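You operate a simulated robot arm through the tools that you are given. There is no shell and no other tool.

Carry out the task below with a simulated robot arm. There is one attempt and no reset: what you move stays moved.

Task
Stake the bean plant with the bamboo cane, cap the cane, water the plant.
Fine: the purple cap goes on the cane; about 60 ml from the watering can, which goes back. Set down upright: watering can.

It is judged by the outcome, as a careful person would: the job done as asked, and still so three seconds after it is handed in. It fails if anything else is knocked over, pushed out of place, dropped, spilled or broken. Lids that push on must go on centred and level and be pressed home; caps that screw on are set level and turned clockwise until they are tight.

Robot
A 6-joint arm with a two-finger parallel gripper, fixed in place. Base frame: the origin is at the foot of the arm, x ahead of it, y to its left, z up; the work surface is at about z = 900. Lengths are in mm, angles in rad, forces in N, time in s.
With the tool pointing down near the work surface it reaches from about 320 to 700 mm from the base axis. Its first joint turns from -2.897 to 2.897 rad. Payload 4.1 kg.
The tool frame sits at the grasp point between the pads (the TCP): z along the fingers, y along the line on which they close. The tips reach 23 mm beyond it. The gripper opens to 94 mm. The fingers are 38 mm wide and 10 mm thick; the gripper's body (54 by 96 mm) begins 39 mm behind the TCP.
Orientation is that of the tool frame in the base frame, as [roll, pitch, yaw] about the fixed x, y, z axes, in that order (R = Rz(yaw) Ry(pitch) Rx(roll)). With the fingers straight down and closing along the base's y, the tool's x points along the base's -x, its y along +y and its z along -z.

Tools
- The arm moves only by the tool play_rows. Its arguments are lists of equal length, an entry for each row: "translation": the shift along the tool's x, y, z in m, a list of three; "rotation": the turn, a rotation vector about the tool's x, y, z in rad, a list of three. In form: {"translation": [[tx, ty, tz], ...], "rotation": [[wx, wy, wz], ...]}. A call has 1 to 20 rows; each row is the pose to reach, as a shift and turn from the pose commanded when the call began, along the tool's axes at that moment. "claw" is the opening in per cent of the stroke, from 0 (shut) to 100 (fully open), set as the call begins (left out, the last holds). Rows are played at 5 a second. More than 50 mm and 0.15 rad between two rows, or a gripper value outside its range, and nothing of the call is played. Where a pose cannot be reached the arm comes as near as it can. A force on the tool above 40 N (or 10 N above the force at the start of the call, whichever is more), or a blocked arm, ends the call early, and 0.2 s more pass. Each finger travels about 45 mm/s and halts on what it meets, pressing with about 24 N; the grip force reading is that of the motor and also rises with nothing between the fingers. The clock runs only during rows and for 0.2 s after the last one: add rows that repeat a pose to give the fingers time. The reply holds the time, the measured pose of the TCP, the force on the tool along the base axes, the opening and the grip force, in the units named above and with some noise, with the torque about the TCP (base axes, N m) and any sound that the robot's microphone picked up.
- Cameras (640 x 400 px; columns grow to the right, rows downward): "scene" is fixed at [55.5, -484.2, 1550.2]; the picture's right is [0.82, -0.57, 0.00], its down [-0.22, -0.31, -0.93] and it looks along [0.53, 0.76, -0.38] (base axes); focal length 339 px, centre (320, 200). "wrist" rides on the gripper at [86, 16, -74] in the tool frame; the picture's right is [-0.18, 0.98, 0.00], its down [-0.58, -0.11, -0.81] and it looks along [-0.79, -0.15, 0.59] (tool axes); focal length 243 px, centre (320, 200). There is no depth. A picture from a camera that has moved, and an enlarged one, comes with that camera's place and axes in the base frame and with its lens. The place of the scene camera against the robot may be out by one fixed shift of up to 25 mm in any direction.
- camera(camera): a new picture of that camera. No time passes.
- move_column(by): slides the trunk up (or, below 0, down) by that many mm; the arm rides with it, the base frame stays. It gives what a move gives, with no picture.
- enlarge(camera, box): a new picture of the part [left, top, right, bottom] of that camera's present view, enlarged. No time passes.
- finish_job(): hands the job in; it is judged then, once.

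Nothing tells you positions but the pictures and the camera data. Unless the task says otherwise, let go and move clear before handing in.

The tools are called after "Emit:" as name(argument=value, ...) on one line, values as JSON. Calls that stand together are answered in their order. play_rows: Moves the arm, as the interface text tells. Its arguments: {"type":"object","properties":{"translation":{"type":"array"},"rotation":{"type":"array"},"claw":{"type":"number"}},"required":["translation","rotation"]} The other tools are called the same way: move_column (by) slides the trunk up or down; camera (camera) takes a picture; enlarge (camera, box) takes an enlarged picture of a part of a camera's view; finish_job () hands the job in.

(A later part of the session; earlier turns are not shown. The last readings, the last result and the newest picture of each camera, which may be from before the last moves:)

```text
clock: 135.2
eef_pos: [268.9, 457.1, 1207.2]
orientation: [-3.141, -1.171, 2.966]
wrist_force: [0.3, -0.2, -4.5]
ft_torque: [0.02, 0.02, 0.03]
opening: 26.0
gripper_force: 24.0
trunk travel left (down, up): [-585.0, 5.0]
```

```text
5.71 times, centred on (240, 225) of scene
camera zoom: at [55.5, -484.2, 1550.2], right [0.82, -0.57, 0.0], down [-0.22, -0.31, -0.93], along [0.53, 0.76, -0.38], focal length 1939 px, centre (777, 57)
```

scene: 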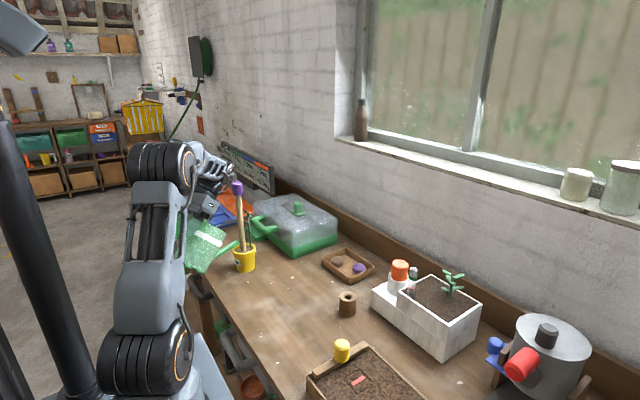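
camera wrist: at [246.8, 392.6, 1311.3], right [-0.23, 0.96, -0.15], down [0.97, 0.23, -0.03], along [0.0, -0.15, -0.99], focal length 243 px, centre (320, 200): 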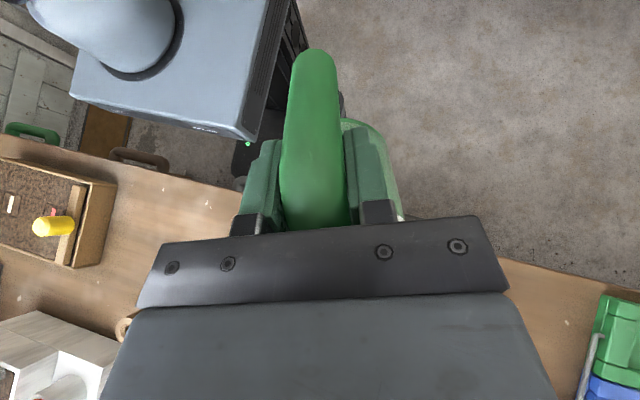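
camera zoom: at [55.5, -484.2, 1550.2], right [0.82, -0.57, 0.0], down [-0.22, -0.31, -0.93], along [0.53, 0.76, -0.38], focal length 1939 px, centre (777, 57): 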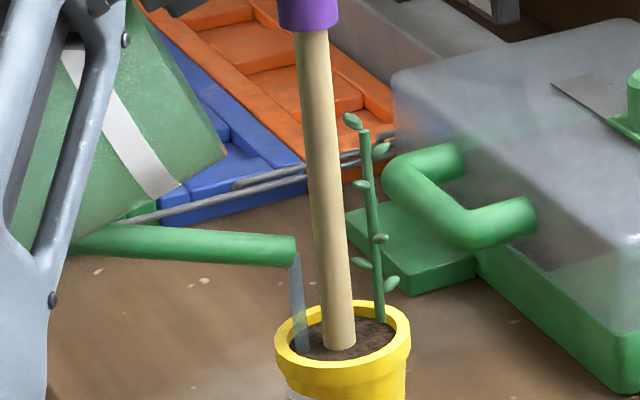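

Still flowing after 1.4 s; stopping now to weigh before going further.

Emit:
play_rows(translation=[[-0.0015, 0, 0.0145]], rotation=[[0, -0.07, 0]])

Emit:
enlarge(camera="scene", box=[190, 190, 290, 260])

Emit:
play_rows(translation=[[0, 0, 0]], rotation=[[0, 0, 0]])

Emit:
play_rows(translation=[[0, 0, 0]], rotation=[[0, 0, 0]])

Emit:
play_rows(translation=[[0, 0, 0]], rotation=[[0, 0, 0]])

Emit:
play_rows(translation=[[0, 0, 0]], rotation=[[0, 0, 0]])

Emit:
play_rows(translation=[[0, 0, 0]], rotation=[[0, 0, 0]])

Emit:
play_rows(translation=[[0, 0, 0]], rotation=[[0, 0, 0]])

Emit:
play_rows(translation=[[0, 0, 0]], rotation=[[0, 0, 0]])

Emit:
play_rows(translation=[[0, 0, 0]], rotation=[[0, 0, 0]])

Emit:
play_rows(translation=[[0, 0, 0]], rotation=[[0, 0, 0]])

Emit:
play_rows(translation=[[0, 0, 0]], rotation=[[0, 0, 0]])

Emit:
play_rows(translation=[[0, 0, 0]], rotation=[[0, 0, 0]])

Emit:
play_rows(translation=[[0, 0, 0]], rotation=[[0, 0, 0]])

Emit:
play_rows(translation=[[0, 0, 0]], rotation=[[0, 0, 0]])

Emit:
play_rows(translation=[[0, 0, 0]], rotation=[[0, 0, 0]])

Emit:
play_rows(translation=[[0, 0, 0]], rotation=[[0, 0, 0]])

Emit:
play_rows(translation=[[0, 0, 0]], rotation=[[0, 0, 0]])

Emit:
play_rows(translation=[[0, 0, 0]], rotation=[[0, 0, 0]])

Emit:
play_rows(translation=[[0, 0, 0]], rotation=[[0, 0, 0]])

Emit:
play_rows(translation=[[0, 0, 0]], rotation=[[0, 0, 0]])

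Emit:
play_rows(translation=[[0, 0, 0]], rotation=[[0, 0, 0]])

Emit:
play_rows(translation=[[0, 0, 0]], rotation=[[0, 0, 0]])

Emit:
play_rows(translation=[[0, 0, 0]], rotation=[[0, 0, 0]])

Emit:
play_rows(translation=[[0, 0, 0]], rotation=[[0, 0, 0]])

Emit:
play_rows(translation=[[0, 0, 0]], rotation=[[0, 0, 0]])

```text
clock: 135.6
eef_pos: [254.7, 458.1, 1199.7]
orientation: [-3.141, -1.102, 2.967]
wrist_force: [-1.0, 0.1, -6.1]
ft_torque: [0.02, 0.09, 0.02]
opening: 25.9
gripper_force: 24.4
trunk travel left (down, up): [-585.0, 5.0]
```

```text
5.71 times, centred on (240, 225) of scene
camera zoom: at [55.5, -484.2, 1550.2], right [0.82, -0.57, 0.0], down [-0.22, -0.31, -0.93], along [0.53, 0.76, -0.38], focal length 1939 px, centre (777, 57)
```

zoom: 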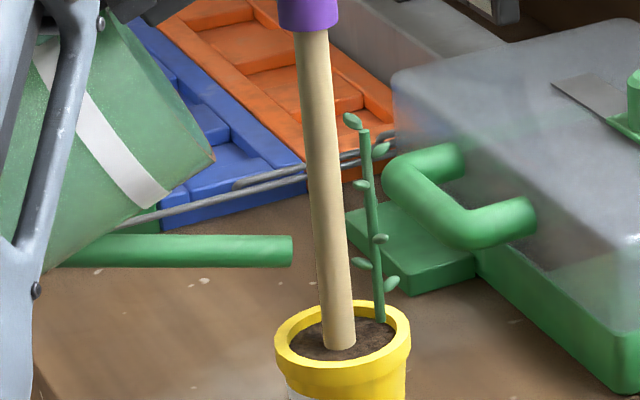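

```text
clock: 136.0
eef_pos: [255.0, 459.3, 1200.8]
orientation: [-3.141, -1.101, 2.964]
wrist_force: [1.3, -0.3, -4.2]
ft_torque: [0.03, 0.02, 0.01]
opening: 25.8
gripper_force: 24.5
trunk travel left (down, up): [-585.0, 5.0]
```

```text
clock: 136.4
eef_pos: [254.7, 457.9, 1200.7]
orientation: [-3.141, -1.101, 2.966]
wrist_force: [-0.2, -0.3, -4.3]
ft_torque: [0.01, 0.03, 0.0]
opening: 26.0
gripper_force: 23.7
trunk travel left (down, up): [-585.0, 5.0]
```

```text
clock: 136.8
eef_pos: [255.8, 458.7, 1200.7]
orientation: [-3.142, -1.102, 2.967]
wrist_force: [0.1, -0.6, -4.6]
ft_torque: [0.01, 0.04, 0.0]
opening: 25.8
gripper_force: 24.1
trunk travel left (down, up): [-585.0, 5.0]
```

```text
clock: 137.2
eef_pos: [254.2, 458.0, 1199.8]
orientation: [3.142, -1.101, 2.965]
wrist_force: [-0.9, 0.6, -4.5]
ft_torque: [0.0, 0.06, -0.02]
opening: 25.7
gripper_force: 24.4
trunk travel left (down, up): [-585.0, 5.0]
```

```text
clock: 137.6
eef_pos: [255.3, 458.1, 1200.1]
orientation: [-3.141, -1.103, 2.965]
wrist_force: [-0.3, -0.1, -4.0]
ft_torque: [0.01, 0.04, -0.04]
opening: 25.9
gripper_force: 23.4
trunk travel left (down, up): [-585.0, 5.0]
```

```text
clock: 138.0
eef_pos: [255.2, 459.5, 1200.4]
orientation: [3.141, -1.101, 2.965]
wrist_force: [-0.5, 0.3, -4.6]
ft_torque: [0.02, 0.02, -0.04]
opening: 25.8
gripper_force: 24.1
trunk travel left (down, up): [-585.0, 5.0]
```

```text
clock: 138.4
eef_pos: [254.8, 458.5, 1199.8]
orientation: [3.14, -1.101, 2.966]
wrist_force: [0.2, 0.4, -4.5]
ft_torque: [0.02, 0.01, -0.01]
opening: 25.7
gripper_force: 24.3
trunk travel left (down, up): [-585.0, 5.0]
```

```text
clock: 138.8
eef_pos: [254.5, 458.7, 1200.4]
orientation: [-3.141, -1.101, 2.965]
wrist_force: [-0.2, 0.2, -4.0]
ft_torque: [0.0, 0.04, -0.01]
opening: 25.7
gripper_force: 24.1
trunk travel left (down, up): [-585.0, 5.0]
```

```text
clock: 139.2
eef_pos: [255.2, 457.9, 1200.6]
orientation: [-3.141, -1.1, 2.964]
wrist_force: [-0.1, -0.2, -4.7]
ft_torque: [0.0, 0.03, -0.01]
opening: 25.7
gripper_force: 23.9
trunk travel left (down, up): [-585.0, 5.0]
```

```text
clock: 139.6
eef_pos: [254.0, 459.0, 1200.2]
orientation: [-3.141, -1.102, 2.966]
wrist_force: [0.5, 1.2, -3.5]
ft_torque: [0.0, 0.02, 0.04]
opening: 25.8
gripper_force: 23.9
trunk travel left (down, up): [-585.0, 5.0]
```

```text
clock: 140.0
eef_pos: [255.8, 459.2, 1200.3]
orientation: [-3.141, -1.102, 2.965]
wrist_force: [-0.6, 0.3, -4.5]
ft_torque: [0.03, 0.07, -0.01]
opening: 25.8
gripper_force: 24.0
trunk travel left (down, up): [-585.0, 5.0]
```

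```text
clock: 140.4
eef_pos: [254.8, 458.1, 1199.7]
orientation: [3.141, -1.102, 2.964]
wrist_force: [0.4, -0.2, -4.2]
ft_torque: [-0.01, 0.02, -0.02]
opening: 25.8
gripper_force: 24.0
trunk travel left (down, up): [-585.0, 5.0]
```

```text
clock: 140.8
eef_pos: [253.9, 458.8, 1200.6]
orientation: [3.142, -1.102, 2.967]
wrist_force: [0.0, -0.7, -4.9]
ft_torque: [-0.03, 0.04, 0.04]
opening: 25.9
gripper_force: 24.1
trunk travel left (down, up): [-585.0, 5.0]
```

```text
clock: 141.2
eef_pos: [255.4, 458.3, 1199.9]
orientation: [3.142, -1.102, 2.965]
wrist_force: [-0.6, 0.9, -3.5]
ft_torque: [0.04, 0.05, -0.03]
opening: 25.7
gripper_force: 24.1
trunk travel left (down, up): [-585.0, 5.0]
```

```text
clock: 141.6
eef_pos: [255.1, 458.3, 1200.4]
orientation: [-3.14, -1.101, 2.965]
wrist_force: [0.1, -0.7, -3.9]
ft_torque: [0.02, 0.04, -0.02]
opening: 26.0
gripper_force: 24.8
trunk travel left (down, up): [-585.0, 5.0]
```

```text
clock: 142.0
eef_pos: [254.2, 458.0, 1200.6]
orientation: [-3.14, -1.101, 2.965]
wrist_force: [0.2, 0.6, -3.8]
ft_torque: [0.01, 0.05, 0.0]
opening: 26.0
gripper_force: 23.6
trunk travel left (down, up): [-585.0, 5.0]
```

```text
clock: 142.4
eef_pos: [254.9, 458.5, 1199.5]
orientation: [3.141, -1.1, 2.966]
wrist_force: [-0.6, 0.3, -4.3]
ft_torque: [0.03, 0.07, 0.01]
opening: 25.7
gripper_force: 23.9
trunk travel left (down, up): [-585.0, 5.0]
```

```text
clock: 142.8
eef_pos: [255.6, 459.5, 1201.5]
orientation: [-3.141, -1.101, 2.964]
wrist_force: [0.4, -0.3, -2.9]
ft_torque: [-0.01, 0.04, 0.06]
opening: 25.6
gripper_force: 23.8
trunk travel left (down, up): [-585.0, 5.0]
```

```text
clock: 143.2
eef_pos: [254.4, 458.2, 1200.2]
orientation: [-3.14, -1.102, 2.966]
wrist_force: [0.6, -0.3, -4.7]
ft_torque: [0.03, 0.06, 0.0]
opening: 25.8
gripper_force: 24.0
trunk travel left (down, up): [-585.0, 5.0]
```

```text
clock: 143.6
eef_pos: [254.7, 458.0, 1199.4]
orientation: [-3.141, -1.102, 2.964]
wrist_force: [0.3, -0.6, -4.6]
ft_torque: [0.02, 0.05, 0.02]
opening: 25.9
gripper_force: 24.5
trunk travel left (down, up): [-585.0, 5.0]
```

```text
clock: 144.0
eef_pos: [254.9, 458.5, 1201.4]
orientation: [-3.141, -1.1, 2.965]
wrist_force: [0.8, -0.4, -3.8]
ft_torque: [0.03, 0.06, -0.01]
opening: 25.7
gripper_force: 23.7
trunk travel left (down, up): [-585.0, 5.0]
```

```text
clock: 144.4
eef_pos: [255.0, 458.4, 1200.7]
orientation: [3.141, -1.101, 2.964]
wrist_force: [0.2, -0.3, -4.3]
ft_torque: [0.01, 0.07, 0.0]
opening: 26.3
gripper_force: 23.6
trunk travel left (down, up): [-585.0, 5.0]
```

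```text
clock: 144.8
eef_pos: [254.6, 458.6, 1201.4]
orientation: [3.141, -1.103, 2.965]
wrist_force: [-0.5, -0.8, -4.3]
ft_torque: [0.03, 0.05, -0.01]
opening: 25.8
gripper_force: 24.2
trunk travel left (down, up): [-585.0, 5.0]
```

```text
clock: 145.2
eef_pos: [253.9, 458.3, 1201.1]
orientation: [-3.142, -1.101, 2.966]
wrist_force: [0.4, -0.5, -4.5]
ft_torque: [0.03, 0.01, 0.01]
opening: 25.8
gripper_force: 23.9
trunk travel left (down, up): [-585.0, 5.0]
```

Total so far is about 22 ± 11 ml. I'll pour another burst of about 2 s at the same tilt and look at the stream.

Emit:
play_rows(translation=[[0.0003, 0.0009, -0.0154], [0.0003, 0.0009, -0.0154], [0.0003, 0.0009, -0.0154], [0.0003, 0.0009, -0.0154], [0.0003, 0.0009, -0.0154]], rotation=[[0, 0.07, 0], [0, 0.07, 0], [0, 0.07, 0], [0, 0.07, 0], [0, 0.07, 0]])

Emit:
enlarge(camera="scene", box=[190, 190, 290, 260])

Emit:
play_rows(translation=[[0, 0, 0], [0, 0, 0], [0, 0, 0]], rotation=[[0, 0, 0], [0, 0, 0], [0, 0, 0]])

Emit:
enlarge(camera="scene", box=[190, 190, 290, 260])

```text
clock: 146.4
eef_pos: [268.1, 457.7, 1208.2]
orientation: [-3.141, -1.172, 2.964]
wrist_force: [-0.1, -0.1, -4.7]
ft_torque: [-0.02, -0.01, -0.01]
opening: 25.7
gripper_force: 23.8
trunk travel left (down, up): [-585.0, 5.0]
```

```text
5.71 times, centred on (240, 225) of scene
camera zoom: at [55.5, -484.2, 1550.2], right [0.82, -0.57, 0.0], down [-0.22, -0.31, -0.93], along [0.53, 0.76, -0.38], focal length 1939 px, centre (777, 57)
```

zoom: 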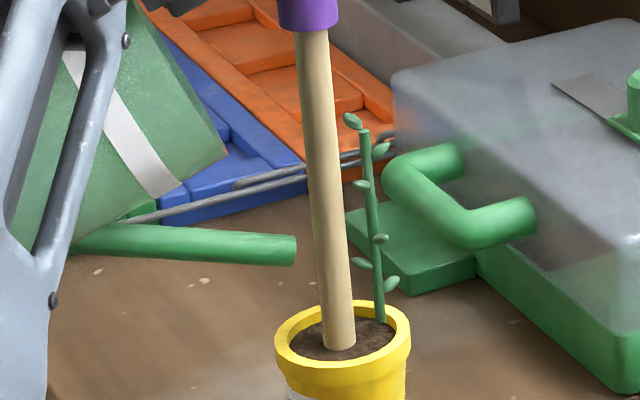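

```text
clock: 147.2
eef_pos: [268.0, 457.0, 1208.2]
orientation: [3.142, -1.173, 2.968]
wrist_force: [-1.1, -0.7, -4.1]
ft_torque: [0.02, 0.04, 0.0]
opening: 25.9
gripper_force: 24.0
trunk travel left (down, up): [-585.0, 5.0]
```

```text
5.71 times, centred on (240, 225) of scene
camera zoom: at [55.5, -484.2, 1550.2], right [0.82, -0.57, 0.0], down [-0.22, -0.31, -0.93], along [0.53, 0.76, -0.38], focal length 1939 px, centre (777, 57)
```

zoom: 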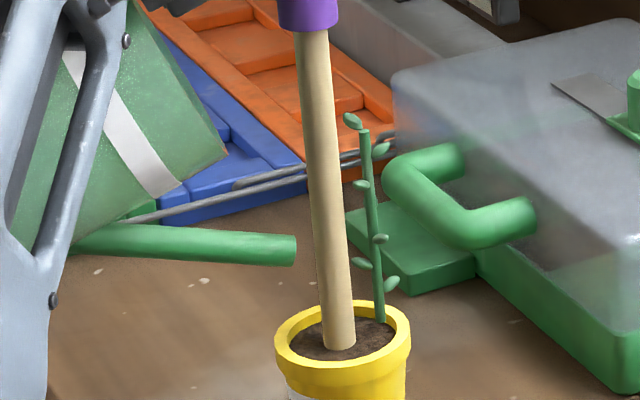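

At 1.172 rad it has drained to the lip and stopped, so poured volume depends on tilt, as expected. Taking more weight readings here for a firmer estimate.

Emit:
play_rows(translation=[[0, 0, 0]], rotation=[[0, 0, 0]])

Emit:
play_rows(translation=[[0, 0, 0]], rotation=[[0, 0, 0]])

Emit:
play_rows(translation=[[0, 0, 0]], rotation=[[0, 0, 0]])

Emit:
play_rows(translation=[[0, 0, 0]], rotation=[[0, 0, 0]])

Emit:
play_rows(translation=[[0, 0, 0]], rotation=[[0, 0, 0]])

Emit:
play_rows(translation=[[0, 0, 0]], rotation=[[0, 0, 0]])

Emit:
play_rows(translation=[[0, 0, 0]], rotation=[[0, 0, 0]])

Emit:
play_rows(translation=[[0, 0, 0]], rotation=[[0, 0, 0]])

Emit:
play_rows(translation=[[0, 0, 0]], rotation=[[0, 0, 0]])

Emit:
play_rows(translation=[[0, 0, 0]], rotation=[[0, 0, 0]])

Emit:
play_rows(translation=[[0, 0, 0]], rotation=[[0, 0, 0]])

Emit:
play_rows(translation=[[0, 0, 0]], rotation=[[0, 0, 0]])

Emit:
play_rows(translation=[[0, 0, 0]], rotation=[[0, 0, 0]])

Emit:
play_rows(translation=[[0, 0, 0]], rotation=[[0, 0, 0]])

Emit:
play_rows(translation=[[0, 0, 0]], rotation=[[0, 0, 0]])

Emit:
play_rows(translation=[[0, 0, 0]], rotation=[[0, 0, 0]])

Emit:
play_rows(translation=[[0, 0, 0]], rotation=[[0, 0, 0]])

Emit:
play_rows(translation=[[0, 0, 0]], rotation=[[0, 0, 0]])

Emit:
play_rows(translation=[[0, 0, 0]], rotation=[[0, 0, 0]])

Emit:
play_rows(translation=[[0, 0, 0]], rotation=[[0, 0, 0]])

Emit:
enlarge(camera="scene", box=[210, 210, 290, 260])

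```text
clock: 147.6
eef_pos: [268.4, 457.1, 1208.1]
orientation: [-3.14, -1.172, 2.964]
wrist_force: [0.3, 0.6, -3.9]
ft_torque: [0.0, 0.02, -0.01]
opening: 25.9
gripper_force: 24.0
trunk travel left (down, up): [-585.0, 5.0]
```

```text
clock: 148.0
eef_pos: [267.7, 458.2, 1208.3]
orientation: [3.142, -1.172, 2.965]
wrist_force: [-1.0, 0.1, -3.5]
ft_torque: [-0.01, 0.03, -0.01]
opening: 25.7
gripper_force: 24.1
trunk travel left (down, up): [-585.0, 5.0]
```

```text
clock: 148.4
eef_pos: [269.3, 457.1, 1208.2]
orientation: [-3.141, -1.171, 2.965]
wrist_force: [0.1, 0.4, -4.1]
ft_torque: [0.04, 0.03, 0.0]
opening: 26.1
gripper_force: 23.9
trunk travel left (down, up): [-585.0, 5.0]
```

```text
clock: 148.8
eef_pos: [268.3, 458.4, 1207.5]
orientation: [-3.14, -1.173, 2.966]
wrist_force: [0.5, 0.8, -4.8]
ft_torque: [0.03, 0.01, -0.01]
opening: 26.0
gripper_force: 24.2
trunk travel left (down, up): [-585.0, 5.0]
```

```text
clock: 149.2
eef_pos: [268.0, 456.8, 1207.9]
orientation: [-3.14, -1.171, 2.967]
wrist_force: [-0.1, -0.4, -4.4]
ft_torque: [0.06, 0.03, 0.01]
opening: 25.8
gripper_force: 24.2
trunk travel left (down, up): [-585.0, 5.0]
```

```text
clock: 149.6
eef_pos: [268.1, 457.8, 1208.0]
orientation: [-3.142, -1.171, 2.966]
wrist_force: [0.2, 0.3, -4.2]
ft_torque: [0.0, 0.0, 0.03]
opening: 26.1
gripper_force: 24.2
trunk travel left (down, up): [-585.0, 5.0]
```

```text
clock: 150.0
eef_pos: [268.0, 457.2, 1206.6]
orientation: [-3.141, -1.171, 2.965]
wrist_force: [-0.2, 0.7, -3.2]
ft_torque: [0.01, 0.02, 0.0]
opening: 26.0
gripper_force: 24.1
trunk travel left (down, up): [-585.0, 5.0]
```

```text
clock: 150.4
eef_pos: [268.5, 458.6, 1207.6]
orientation: [3.141, -1.171, 2.964]
wrist_force: [0.7, 0.8, -5.7]
ft_torque: [0.0, 0.0, 0.01]
opening: 25.9
gripper_force: 24.5
trunk travel left (down, up): [-585.0, 5.0]
```

```text
clock: 150.8
eef_pos: [267.9, 457.9, 1207.7]
orientation: [3.141, -1.17, 2.965]
wrist_force: [-0.2, 0.9, -4.7]
ft_torque: [0.01, 0.04, -0.04]
opening: 25.9
gripper_force: 24.0
trunk travel left (down, up): [-585.0, 5.0]
```

```text
clock: 151.2
eef_pos: [268.3, 458.2, 1207.5]
orientation: [3.141, -1.171, 2.966]
wrist_force: [-0.9, -1.6, -4.0]
ft_torque: [-0.04, 0.03, -0.01]
opening: 25.7
gripper_force: 24.4
trunk travel left (down, up): [-585.0, 5.0]
```

```text
clock: 151.6
eef_pos: [267.7, 457.6, 1206.8]
orientation: [-3.142, -1.173, 2.965]
wrist_force: [0.7, 0.1, -3.9]
ft_torque: [-0.01, 0.02, 0.01]
opening: 25.8
gripper_force: 24.1
trunk travel left (down, up): [-585.0, 5.0]
```

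```text
clock: 152.0
eef_pos: [268.7, 457.3, 1208.5]
orientation: [-3.139, -1.17, 2.965]
wrist_force: [0.3, -0.6, -5.0]
ft_torque: [-0.06, 0.03, 0.0]
opening: 26.0
gripper_force: 24.2
trunk travel left (down, up): [-585.0, 5.0]
```

```text
clock: 152.4
eef_pos: [267.7, 457.5, 1208.0]
orientation: [-3.141, -1.172, 2.966]
wrist_force: [-0.1, 0.0, -4.8]
ft_torque: [-0.01, 0.06, -0.01]
opening: 26.0
gripper_force: 24.1
trunk travel left (down, up): [-585.0, 5.0]
```

```text
clock: 152.8
eef_pos: [267.8, 458.2, 1208.7]
orientation: [-3.142, -1.171, 2.964]
wrist_force: [-0.2, 0.1, -4.6]
ft_torque: [-0.01, 0.02, -0.02]
opening: 26.0
gripper_force: 24.5
trunk travel left (down, up): [-585.0, 5.0]
```

```text
clock: 153.2
eef_pos: [269.1, 457.9, 1208.7]
orientation: [3.141, -1.173, 2.966]
wrist_force: [0.5, -1.3, -5.3]
ft_torque: [0.0, 0.01, -0.03]
opening: 26.0
gripper_force: 24.2
trunk travel left (down, up): [-585.0, 5.0]
```

```text
clock: 153.6
eef_pos: [267.5, 456.5, 1208.3]
orientation: [3.14, -1.172, 2.966]
wrist_force: [-0.6, 0.0, -4.4]
ft_torque: [0.01, 0.03, 0.01]
opening: 25.9
gripper_force: 23.4
trunk travel left (down, up): [-585.0, 5.0]
```

```text
clock: 154.0
eef_pos: [268.7, 458.1, 1206.8]
orientation: [3.14, -1.171, 2.966]
wrist_force: [-0.5, -0.1, -4.6]
ft_torque: [-0.01, 0.01, -0.03]
opening: 26.4
gripper_force: 23.9
trunk travel left (down, up): [-585.0, 5.0]
```

```text
clock: 154.4
eef_pos: [268.3, 457.6, 1208.5]
orientation: [-3.141, -1.171, 2.964]
wrist_force: [0.1, -0.8, -5.4]
ft_torque: [0.0, 0.04, 0.01]
opening: 26.1
gripper_force: 23.9
trunk travel left (down, up): [-585.0, 5.0]
```

```text
clock: 154.8
eef_pos: [268.1, 458.3, 1208.0]
orientation: [3.141, -1.172, 2.964]
wrist_force: [-0.7, 0.3, -4.8]
ft_torque: [-0.01, 0.01, 0.0]
opening: 26.0
gripper_force: 24.3
trunk travel left (down, up): [-585.0, 5.0]
```

```text
clock: 155.2
eef_pos: [268.8, 457.4, 1207.7]
orientation: [-3.141, -1.171, 2.965]
wrist_force: [-0.7, 0.3, -4.8]
ft_torque: [0.01, 0.02, -0.04]
opening: 25.9
gripper_force: 24.3
trunk travel left (down, up): [-585.0, 5.0]
```

```text
8.00 times, centred on (250, 235) of scene
camera zoom: at [55.5, -484.2, 1550.2], right [0.82, -0.57, 0.0], down [-0.22, -0.31, -0.93], along [0.53, 0.76, -0.38], focal length 2715 px, centre (880, -80)
```

zoom: 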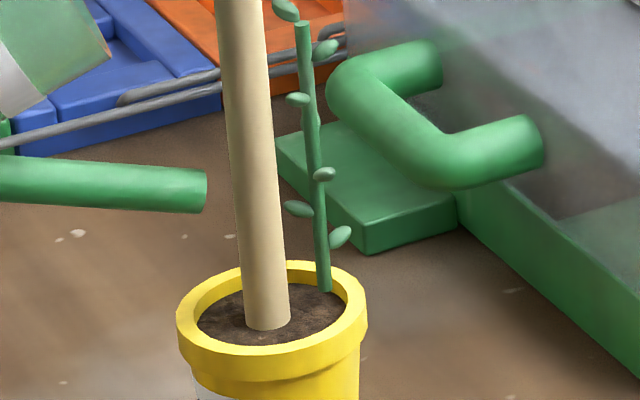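

Weight noise limits this to roughly ±9 ml; the water level seen by the wrist camera will be a much sharper gauge once the can is upright. I'll go to a tilt that should give about 50 ml in total, let it drain, then check the level.

Emit:
play_rows(translation=[[-0.0001, 0, -0.0058], [-0.0003, 0, -0.0117], [-0.0003, 0, -0.0117], [-0.0003, 0, -0.0117]], rotation=[[0, 0.022, 0], [0, 0.043, 0], [0, 0.043, 0], [0, 0.043, 0]])

Emit:
enlarge(camera="scene", box=[190, 190, 290, 260])

Emit:
play_rows(translation=[[0, 0, 0], [0, 0, 0], [0, 0, 0]], rotation=[[0, 0, 0], [0, 0, 0], [0, 0, 0]])

Emit:
enlarge(camera="scene", box=[190, 190, 290, 260])

```text
clock: 156.2
eef_pos: [280.1, 457.0, 1212.3]
orientation: [3.141, -1.215, 2.966]
wrist_force: [-0.6, -0.1, -4.1]
ft_torque: [0.03, 0.01, 0.02]
opening: 25.8
gripper_force: 23.7
trunk travel left (down, up): [-585.0, 5.0]
```

```text
5.71 times, centred on (240, 225) of scene
camera zoom: at [55.5, -484.2, 1550.2], right [0.82, -0.57, 0.0], down [-0.22, -0.31, -0.93], along [0.53, 0.76, -0.38], focal length 1939 px, centre (777, 57)
```

zoom: 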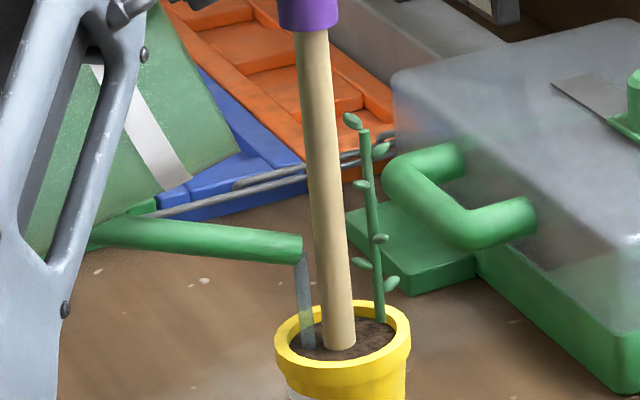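

```text
clock: 157.0
eef_pos: [279.3, 458.0, 1211.5]
orientation: [-3.14, -1.215, 2.965]
wrist_force: [-0.1, 0.4, -5.1]
ft_torque: [0.01, 0.03, -0.02]
opening: 26.0
gripper_force: 24.3
trunk travel left (down, up): [-585.0, 5.0]
```

```text
5.71 times, centred on (240, 225) of scene
camera zoom: at [55.5, -484.2, 1550.2], right [0.82, -0.57, 0.0], down [-0.22, -0.31, -0.93], along [0.53, 0.76, -0.38], focal length 1939 px, centre (777, 57)
```

zoom: 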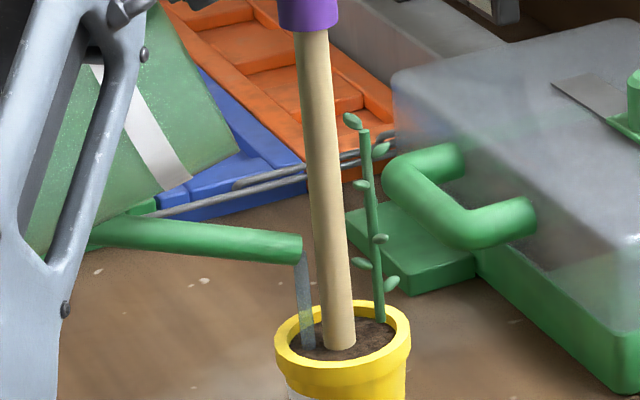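

Still flowing cleanly into the pot. Holding until it stops.

Emit:
play_rows(translation=[[0, 0, 0], [0, 0, 0], [0, 0, 0]], rotation=[[0, 0, 0], [0, 0, 0], [0, 0, 0]])

Emit:
enlarge(camera="scene", box=[190, 190, 290, 260])

Emit:
play_rows(translation=[[0, 0, 0], [0, 0, 0], [0, 0, 0]], rotation=[[0, 0, 0], [0, 0, 0], [0, 0, 0]])

Emit:
enlarge(camera="scene", box=[190, 190, 290, 260])

```text
clock: 157.8
eef_pos: [279.3, 456.1, 1212.6]
orientation: [-3.14, -1.213, 2.965]
wrist_force: [0.8, -0.2, -4.5]
ft_torque: [-0.02, 0.03, 0.04]
opening: 25.8
gripper_force: 24.0
trunk travel left (down, up): [-585.0, 5.0]
```

```text
5.71 times, centred on (240, 225) of scene
camera zoom: at [55.5, -484.2, 1550.2], right [0.82, -0.57, 0.0], down [-0.22, -0.31, -0.93], along [0.53, 0.76, -0.38], focal length 1939 px, centre (777, 57)
```

zoom: 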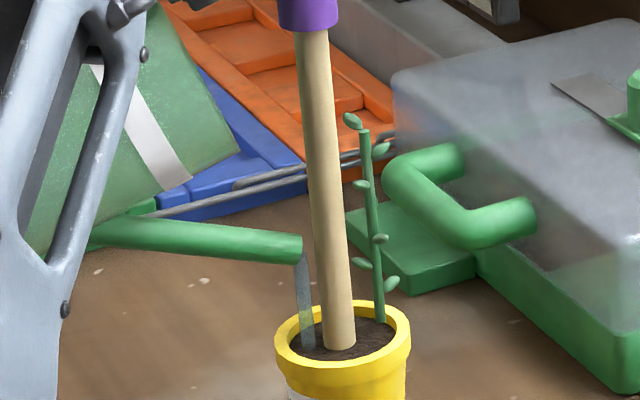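

```text
clock: 158.6
eef_pos: [279.3, 456.0, 1212.5]
orientation: [3.142, -1.215, 2.966]
wrist_force: [-0.1, -0.4, -4.7]
ft_torque: [-0.02, 0.05, -0.02]
opening: 26.3
gripper_force: 23.6
trunk travel left (down, up): [-585.0, 5.0]
```

```text
5.71 times, centred on (240, 225) of scene
camera zoom: at [55.5, -484.2, 1550.2], right [0.82, -0.57, 0.0], down [-0.22, -0.31, -0.93], along [0.53, 0.76, -0.38], focal length 1939 px, centre (777, 57)
```

zoom: 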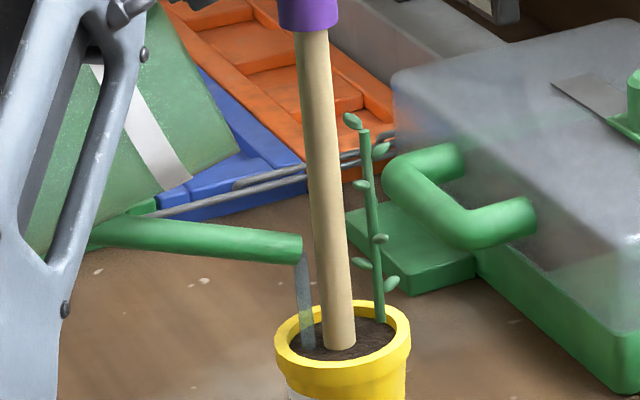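

It's been flowing over 3 s; I'll stop here and check the actual level rather than risk over-watering. Tipping back and retreating from the pot.

Emit:
play_rows(translation=[[-0.002, 0, 0.0205], [-0.006, 0, 0.041], [-0.01, 0, 0.06], [-0.01, 0, 0.06]], rotation=[[0, -0.11, 0], [0, -0.22, 0], [0, -0.33, 0], [0, -0.33, 0]])

Emit:
enlarge(camera="scene", box=[150, 130, 310, 270])

```text
clock: 159.6
eef_pos: [227.7, 463.4, 1180.0]
orientation: [3.141, -0.882, 2.967]
wrist_force: [0.0, -0.5, -4.3]
ft_torque: [0.01, 0.13, -0.01]
opening: 26.0
gripper_force: 23.7
trunk travel left (down, up): [-585.0, 5.0]
```

```text
2.86 times, centred on (230, 200) of scene
camera zoom: at [55.5, -484.2, 1550.2], right [0.82, -0.57, 0.0], down [-0.22, -0.31, -0.93], along [0.53, 0.76, -0.38], focal length 970 px, centre (577, 200)
```

zoom: 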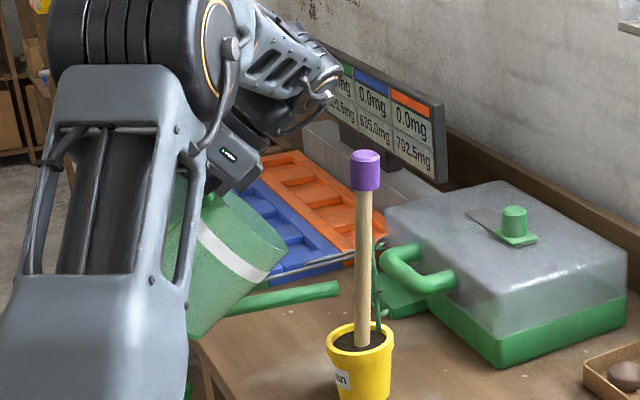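

Now retracing the path to put the can back: first retreat from the pot.

Emit:
play_rows(translation=[[0.01, -0.0019, 0.0087], [0.02, -0.0038, 0.0173], [0.03, -0.0057, 0.026], [0.0401, -0.0076, 0.0346], [0.0401, -0.0076, 0.0346]], rotation=[[0, -0.02, 0], [0, -0.04, 0], [0, -0.06, 0], [0, -0.082, 0], [0, -0.082, 0]])

Emit:
play_rows(translation=[[0, 0, 0]], rotation=[[0, 0, 0]])

Emit:
enlarge(camera="scene", box=[130, 130, 310, 290])

```text
clock: 160.8
eef_pos: [175.5, 465.7, 1191.7]
orientation: [-3.141, -0.801, 2.965]
wrist_force: [0.1, 0.0, -4.2]
ft_torque: [0.04, 0.18, -0.03]
opening: 26.0
gripper_force: 23.8
trunk travel left (down, up): [-585.0, 5.0]
```

```text
clock: 161.2
eef_pos: [174.8, 465.9, 1192.3]
orientation: [-3.141, -0.801, 2.967]
wrist_force: [0.6, 0.4, -5.1]
ft_torque: [0.04, 0.17, -0.04]
opening: 26.0
gripper_force: 23.5
trunk travel left (down, up): [-585.0, 5.0]
```

```text
2.50 times, centred on (220, 210) of scene
camera zoom: at [55.5, -484.2, 1550.2], right [0.82, -0.57, 0.0], down [-0.22, -0.31, -0.93], along [0.53, 0.76, -0.38], focal length 848 px, centre (570, 175)
```

zoom: 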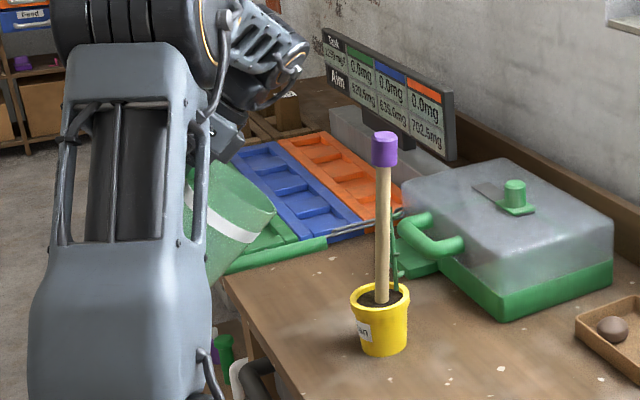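

The cane now appears to lean: the spout must have brushed it during the tip-back. I'll examine it closely.

Emit:
enlarge(camera="scene", box=[205, 170, 295, 285])

Emit:
enlarge(camera="scene", box=[225, 225, 275, 256])

Emit:
enlarge(camera="scene", box=[220, 165, 270, 196])

```text
3.48 times, centred on (250, 228) of scene
camera zoom: at [55.5, -484.2, 1550.2], right [0.82, -0.57, 0.0], down [-0.22, -0.31, -0.93], along [0.53, 0.76, -0.38], focal length 1180 px, centre (564, 104)
```

zoom: 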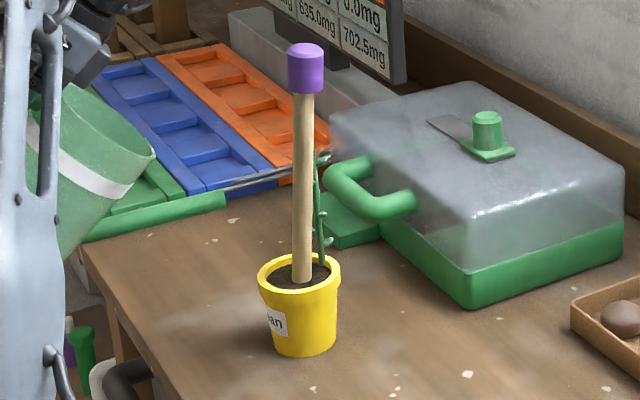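

```text
12.80 times, centred on (250, 240) of scene
camera zoom: at [55.5, -484.2, 1550.2], right [0.82, -0.57, 0.0], down [-0.22, -0.31, -0.93], along [0.53, 0.76, -0.38], focal length 4344 px, centre (1216, -318)
```

zoom: 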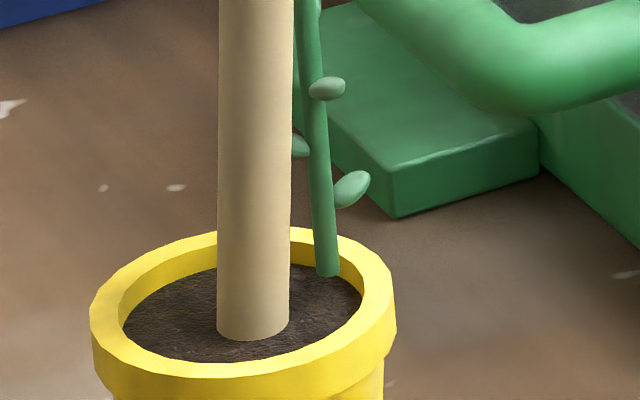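

```text
12.80 times, centred on (245, 180) of scene
camera zoom: at [55.5, -484.2, 1550.2], right [0.82, -0.57, 0.0], down [-0.22, -0.31, -0.93], along [0.53, 0.76, -0.38], focal length 4344 px, centre (1280, 450)
```

zoom: 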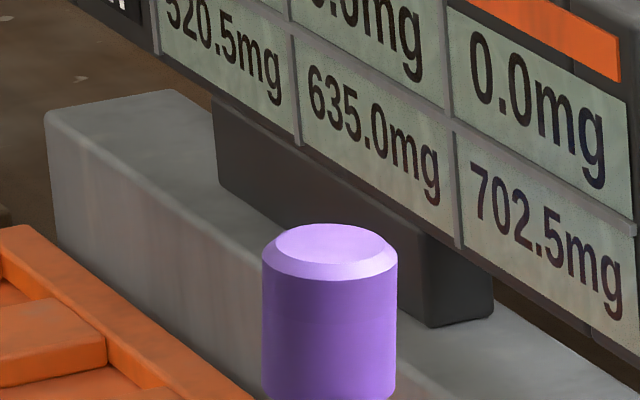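

The cane has been pushed to lean about 6° toward +x, though the pot hasn't moved. I'll straighten it after returning the can. Continuing the return path with the can first.

Emit:
play_rows(translation=[[-0.0015, -0.0078, -0.0002], [-0.0045, -0.0245, -0.0005], [-0.0075, -0.0415, -0.0009], [-0.0107, -0.0588, -0.0012], [-0.0138, -0.0762, -0.0016], [-0.0168, -0.093, -0.002], [-0.0193, -0.107, -0.0023], [-0.0205, -0.1137, -0.0024], [-0.0205, -0.1137, -0.0024]], rotation=[[0.0256, 0, -0.0248], [0.0805, 0, -0.078], [0.1363, 0, -0.1321], [0.1931, 0, -0.1872], [0.2503, 0, -0.2426], [0.3054, 0, -0.296], [0.3514, 0, -0.3406], [0.3734, 0, -0.3619], [0.3734, 0, -0.3619]])

Emit:
enlarge(camera="scene", box=[130, 130, 310, 290])

```text
clock: 163.2
eef_pos: [170.7, 351.0, 1177.9]
orientation: [-3.141, -0.801, -2.795]
wrist_force: [0.5, -0.6, -4.2]
ft_torque: [-0.05, 0.12, 0.0]
opening: 25.9
gripper_force: 24.0
trunk travel left (down, up): [-585.0, 5.0]
```

```text
2.50 times, centred on (220, 210) of scene
camera zoom: at [55.5, -484.2, 1550.2], right [0.82, -0.57, 0.0], down [-0.22, -0.31, -0.93], along [0.53, 0.76, -0.38], focal length 848 px, centre (570, 175)
```

zoom: 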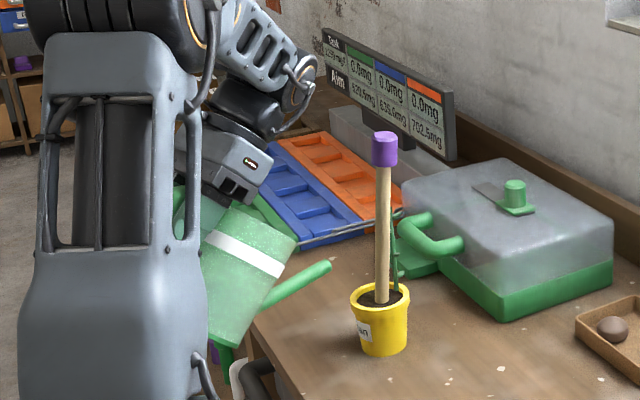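

Emit:
play_rows(translation=[[-0.0033, 0, 0.0088], [-0.0065, 0, 0.0177], [-0.0098, 0, 0.0265], [-0.013, 0, 0.0354], [-0.0163, 0, 0.0442], [-0.0196, 0, 0.053], [-0.0228, 0, 0.0619], [-0.0261, 0, 0.0707], [-0.0261, 0, 0.0707]], rotation=[[0, -0.1, 0], [0, -0.2, 0], [0, -0.3, 0], [0, -0.4, 0], [0, -0.5, 0], [0, -0.6, 0], [0, -0.7, 0], [0, -0.801, 0], [0, -0.801, 0]])

Emit:
enlarge(camera="scene", box=[130, 130, 310, 290])

Emit:
camera(camera="wrist")

```text
clock: 165.2
eef_pos: [140.0, 340.9, 1110.0]
orientation: [3.142, 0.001, -2.797]
wrist_force: [0.2, -0.1, -4.8]
ft_torque: [-0.12, 0.3, 0.01]
opening: 25.6
gripper_force: 23.8
trunk travel left (down, up): [-585.0, 5.0]
```

```text
2.50 times, centred on (220, 210) of scene
camera zoom: at [55.5, -484.2, 1550.2], right [0.82, -0.57, 0.0], down [-0.22, -0.31, -0.93], along [0.53, 0.76, -0.38], focal length 848 px, centre (570, 175)
```

zoom: 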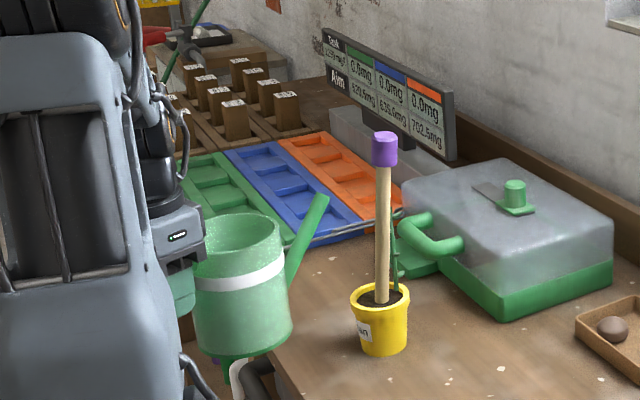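

```text
taken
camera wrist: at [52.5, 327.6, 1183.3], right [-0.16, 0.99, 0.0], down [0.58, 0.09, 0.81], along [0.8, 0.13, -0.59], focal length 243 px, centre (320, 200)
```

wrist: 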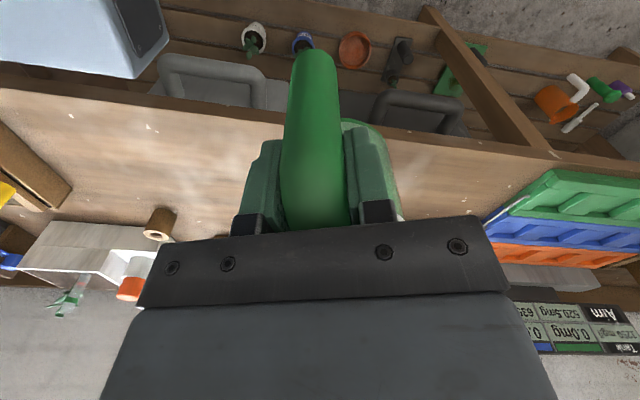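

Can is level. I'll take torque readings here; at this lever arm they are the better gauge.

Emit:
play_rows(translation=[[0, 0, 0]], rotation=[[0, 0, 0]])

Emit:
play_rows(translation=[[0, 0, 0]], rotation=[[0, 0, 0]])

Emit:
play_rows(translation=[[0, 0, 0]], rotation=[[0, 0, 0]])

Emit:
play_rows(translation=[[0, 0, 0]], rotation=[[0, 0, 0]])

Emit:
play_rows(translation=[[0, 0, 0]], rotation=[[0, 0, 0]])

Emit:
play_rows(translation=[[0, 0, 0]], rotation=[[0, 0, 0]])

Emit:
play_rows(translation=[[0, 0, 0]], rotation=[[0, 0, 0]])

Emit:
play_rows(translation=[[0, 0, 0]], rotation=[[0, 0, 0]])

Emit:
play_rows(translation=[[0, 0, 0]], rotation=[[0, 0, 0]])

Emit:
play_rows(translation=[[0, 0, 0]], rotation=[[0, 0, 0]])

Emit:
play_rows(translation=[[0, 0, 0]], rotation=[[0, 0, 0]])

Emit:
play_rows(translation=[[0, 0, 0]], rotation=[[0, 0, 0]])

Emit:
play_rows(translation=[[0, 0, 0]], rotation=[[0, 0, 0]])

Emit:
play_rows(translation=[[0, 0, 0]], rotation=[[0, 0, 0]])

Emit:
play_rows(translation=[[0, 0, 0]], rotation=[[0, 0, 0]])

Emit:
play_rows(translation=[[0, 0, 0]], rotation=[[0, 0, 0]])

```text
clock: 165.6
eef_pos: [140.7, 341.6, 1110.5]
orientation: [3.141, -0.001, -2.797]
wrist_force: [-0.4, 0.1, -4.3]
ft_torque: [-0.12, 0.27, 0.01]
opening: 25.7
gripper_force: 23.3
trunk travel left (down, up): [-585.0, 5.0]
```

```text
clock: 166.0
eef_pos: [139.1, 342.3, 1110.1]
orientation: [-3.141, -0.002, -2.797]
wrist_force: [0.0, 0.2, -4.7]
ft_torque: [-0.09, 0.31, 0.0]
opening: 25.9
gripper_force: 23.6
trunk travel left (down, up): [-585.0, 5.0]
```

```text
clock: 166.4
eef_pos: [141.0, 342.1, 1110.3]
orientation: [3.141, -0.001, -2.797]
wrist_force: [0.6, 0.4, -4.6]
ft_torque: [-0.09, 0.32, -0.02]
opening: 26.1
gripper_force: 23.9
trunk travel left (down, up): [-585.0, 5.0]
```

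```text
clock: 166.8
eef_pos: [139.9, 342.6, 1109.5]
orientation: [-3.141, 0.001, -2.799]
wrist_force: [-0.4, -0.3, -4.7]
ft_torque: [-0.13, 0.31, 0.01]
opening: 25.9
gripper_force: 24.5
trunk travel left (down, up): [-585.0, 5.0]
```

```text
clock: 167.2
eef_pos: [141.0, 342.3, 1109.2]
orientation: [-3.139, -0.001, -2.797]
wrist_force: [0.3, 0.5, -3.6]
ft_torque: [-0.13, 0.3, 0.02]
opening: 25.8
gripper_force: 23.4
trunk travel left (down, up): [-585.0, 5.0]
```

```text
clock: 167.6
eef_pos: [140.2, 341.9, 1109.2]
orientation: [-3.141, 0.0, -2.797]
wrist_force: [-0.6, -1.1, -5.1]
ft_torque: [-0.08, 0.31, -0.01]
opening: 26.1
gripper_force: 23.8
trunk travel left (down, up): [-585.0, 5.0]
```

```text
clock: 168.0
eef_pos: [139.8, 341.6, 1109.5]
orientation: [-3.142, 0.001, -2.798]
wrist_force: [-0.4, 0.5, -3.9]
ft_torque: [-0.09, 0.32, -0.02]
opening: 26.1
gripper_force: 23.8
trunk travel left (down, up): [-585.0, 5.0]
```

```text
clock: 168.4
eef_pos: [141.8, 340.6, 1111.3]
orientation: [-3.141, 0.0, -2.8]
wrist_force: [0.4, -0.2, -5.3]
ft_torque: [-0.1, 0.29, -0.01]
opening: 25.9
gripper_force: 24.0
trunk travel left (down, up): [-585.0, 5.0]
```

```text
clock: 168.8
eef_pos: [140.4, 342.8, 1110.8]
orientation: [-3.14, 0.0, -2.798]
wrist_force: [-0.6, -0.8, -3.9]
ft_torque: [-0.12, 0.31, 0.04]
opening: 26.2
gripper_force: 23.9
trunk travel left (down, up): [-585.0, 5.0]
```

```text
clock: 169.2
eef_pos: [140.0, 342.2, 1110.2]
orientation: [3.141, 0.002, -2.797]
wrist_force: [0.0, -0.6, -4.2]
ft_torque: [-0.12, 0.31, -0.01]
opening: 26.0
gripper_force: 24.0
trunk travel left (down, up): [-585.0, 5.0]
```

```text
clock: 169.6
eef_pos: [140.8, 342.7, 1109.5]
orientation: [3.141, 0.0, -2.798]
wrist_force: [0.0, 0.2, -4.6]
ft_torque: [-0.1, 0.31, -0.02]
opening: 25.8
gripper_force: 24.2
trunk travel left (down, up): [-585.0, 5.0]
```

```text
clock: 170.0
eef_pos: [140.4, 342.4, 1111.4]
orientation: [3.141, -0.001, -2.798]
wrist_force: [0.1, -0.5, -4.6]
ft_torque: [-0.1, 0.3, 0.02]
opening: 25.7
gripper_force: 24.4
trunk travel left (down, up): [-585.0, 5.0]
```

```text
clock: 170.4
eef_pos: [140.8, 342.0, 1109.9]
orientation: [3.14, 0.0, -2.799]
wrist_force: [0.2, 0.5, -3.9]
ft_torque: [-0.11, 0.31, -0.02]
opening: 26.2
gripper_force: 24.4
trunk travel left (down, up): [-585.0, 5.0]
```

```text
clock: 170.8
eef_pos: [141.9, 342.5, 1110.2]
orientation: [3.14, -0.001, -2.799]
wrist_force: [-0.3, 0.3, -4.0]
ft_torque: [-0.1, 0.31, 0.02]
opening: 25.5
gripper_force: 24.1
trunk travel left (down, up): [-585.0, 5.0]
```

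```text
clock: 171.2
eef_pos: [141.3, 342.5, 1110.2]
orientation: [-3.141, -0.002, -2.798]
wrist_force: [-0.8, 0.1, -4.8]
ft_torque: [-0.12, 0.3, -0.01]
opening: 25.9
gripper_force: 24.4
trunk travel left (down, up): [-585.0, 5.0]
```

```text
clock: 171.6
eef_pos: [140.5, 341.8, 1109.9]
orientation: [-3.141, 0.001, -2.797]
wrist_force: [-0.2, 0.0, -3.7]
ft_torque: [-0.1, 0.29, 0.01]
opening: 25.8
gripper_force: 24.2
trunk travel left (down, up): [-585.0, 5.0]
```

The torque hardly changed, so weight may not be a reliable gauge here. I'll take the can back to its place and measure the water level visually.

Emit:
play_rows(translation=[[-0.0045, -0.0083, 0], [-0.0132, -0.0245, 0], [-0.0219, -0.041, 0], [-0.0308, -0.0575, 0], [-0.0396, -0.074, 0], [-0.0484, -0.0905, 0], [-0.0545, -0.102, 0], [-0.0576, -0.1075, 0], [-0.0576, -0.1075, 0]], rotation=[[0, 0, 0], [0, 0, 0], [0, 0, 0], [0, 0, 0], [0, 0, 0], [0, 0, 0], [0, 0, 0], [0, 0, 0], [0, 0, 0]])

Emit:
play_rows(translation=[[-0.005, -0.004, 0], [-0.0165, -0.0118, 0], [-0.0285, -0.02, 0], [-0.041, -0.0285, 0], [-0.0535, -0.037, 0], [-0.066, -0.0455, 0], [-0.077, -0.0535, 0], [-0.084, -0.058, 0], [-0.0862, -0.0608, 0], [-0.0862, -0.0608, 0]], rotation=[[0, 0, 0.02], [0, 0, 0.065], [0, 0, 0.115], [0, 0, 0.165], [0, 0, 0.215], [0, 0, 0.265], [0, 0, 0.315], [0, 0, 0.355], [0, 0, 0.375], [0, 0, 0.375]])

Emit:
enlarge(camera="scene", box=[200, 170, 340, 310])

```text
clock: 173.6
eef_pos: [230.4, 257.7, 1111.6]
orientation: [-3.141, -0.001, -2.797]
wrist_force: [-0.1, -0.8, -4.6]
ft_torque: [-0.08, 0.3, 0.0]
opening: 25.7
gripper_force: 23.9
trunk travel left (down, up): [-585.0, 5.0]
```

```text
clock: 175.8
eef_pos: [332.7, 231.7, 1108.8]
orientation: [3.141, -0.002, 3.109]
wrist_force: [1.2, 0.1, -4.4]
ft_torque: [0.01, 0.38, 0.02]
opening: 26.2
gripper_force: 23.4
trunk travel left (down, up): [-585.0, 5.0]
```

```text
2.86 times, centred on (270, 240) of scene
camera zoom: at [55.5, -484.2, 1550.2], right [0.82, -0.57, 0.0], down [-0.22, -0.31, -0.93], along [0.53, 0.76, -0.38], focal length 970 px, centre (463, 86)
```

zoom: 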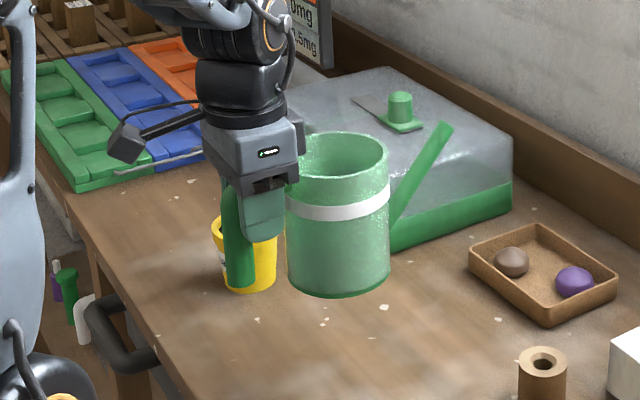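

Lowering the can back onto its original spot, slowly near the surface.

Emit:
play_rows(translation=[[0.0003, 0, 0.008], [0.0006, 0, 0.02], [0.001, 0, 0.034], [0.0012, 0, 0.048], [0.0014, 0, 0.062], [0.0016, 0, 0.076], [0.0017, 0, 0.09], [0.0017, 0, 0.1], [0.0017, 0, 0.107], [0.0017, 0, 0.107]], rotation=[[0, 0, 0], [0, 0, 0], [0, 0, 0], [0, 0, 0], [0, 0, 0], [0, 0, 0], [0, 0, 0], [0, 0, 0], [0, 0, 0], [0, 0, 0]])

Emit:
enlarge(camera="scene", box=[230, 215, 320, 310])

```text
clock: 178.0
eef_pos: [331.7, 231.5, 1004.4]
orientation: [3.141, -0.002, 3.11]
wrist_force: [1.0, 0.6, -4.2]
ft_torque: [0.01, 0.32, -0.01]
opening: 26.0
gripper_force: 23.8
trunk travel left (down, up): [-585.0, 5.0]
```

```text
4.21 times, centred on (275, 262) of scene
camera zoom: at [55.5, -484.2, 1550.2], right [0.82, -0.57, 0.0], down [-0.22, -0.31, -0.93], along [0.53, 0.76, -0.38], focal length 1429 px, centre (510, -63)
```

zoom: 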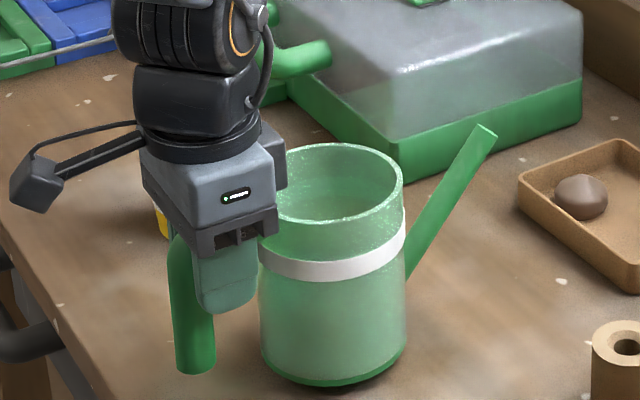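

Emit:
play_rows(translation=[[0, 0, 0.003], [0, 0, 0.006], [0, 0, 0.0085], [0, 0, 0.0085]], rotation=[[0, 0, 0], [0, 0, 0], [0, 0, 0], [0, 0, 0]])

Emit:
enlarge(camera="scene", box=[230, 215, 320, 310])

```text
clock: 179.0
eef_pos: [330.3, 231.1, 994.5]
orientation: [-3.141, -0.003, 3.11]
wrist_force: [-0.1, 0.5, -4.2]
ft_torque: [0.0, 0.36, 0.03]
opening: 25.7
gripper_force: 24.2
trunk travel left (down, up): [-585.0, 5.0]
```

```text
4.21 times, centred on (275, 262) of scene
camera zoom: at [55.5, -484.2, 1550.2], right [0.82, -0.57, 0.0], down [-0.22, -0.31, -0.93], along [0.53, 0.76, -0.38], focal length 1429 px, centre (510, -63)
```

zoom: 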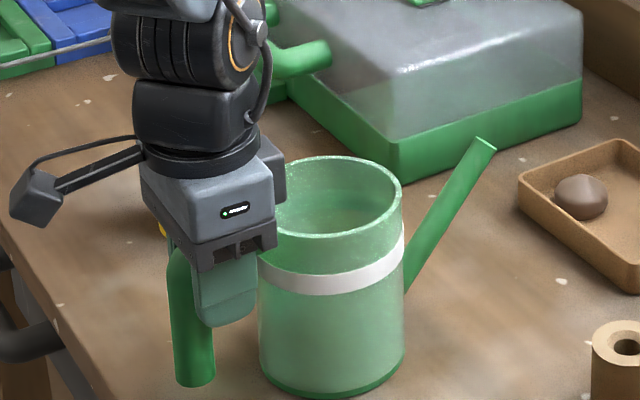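

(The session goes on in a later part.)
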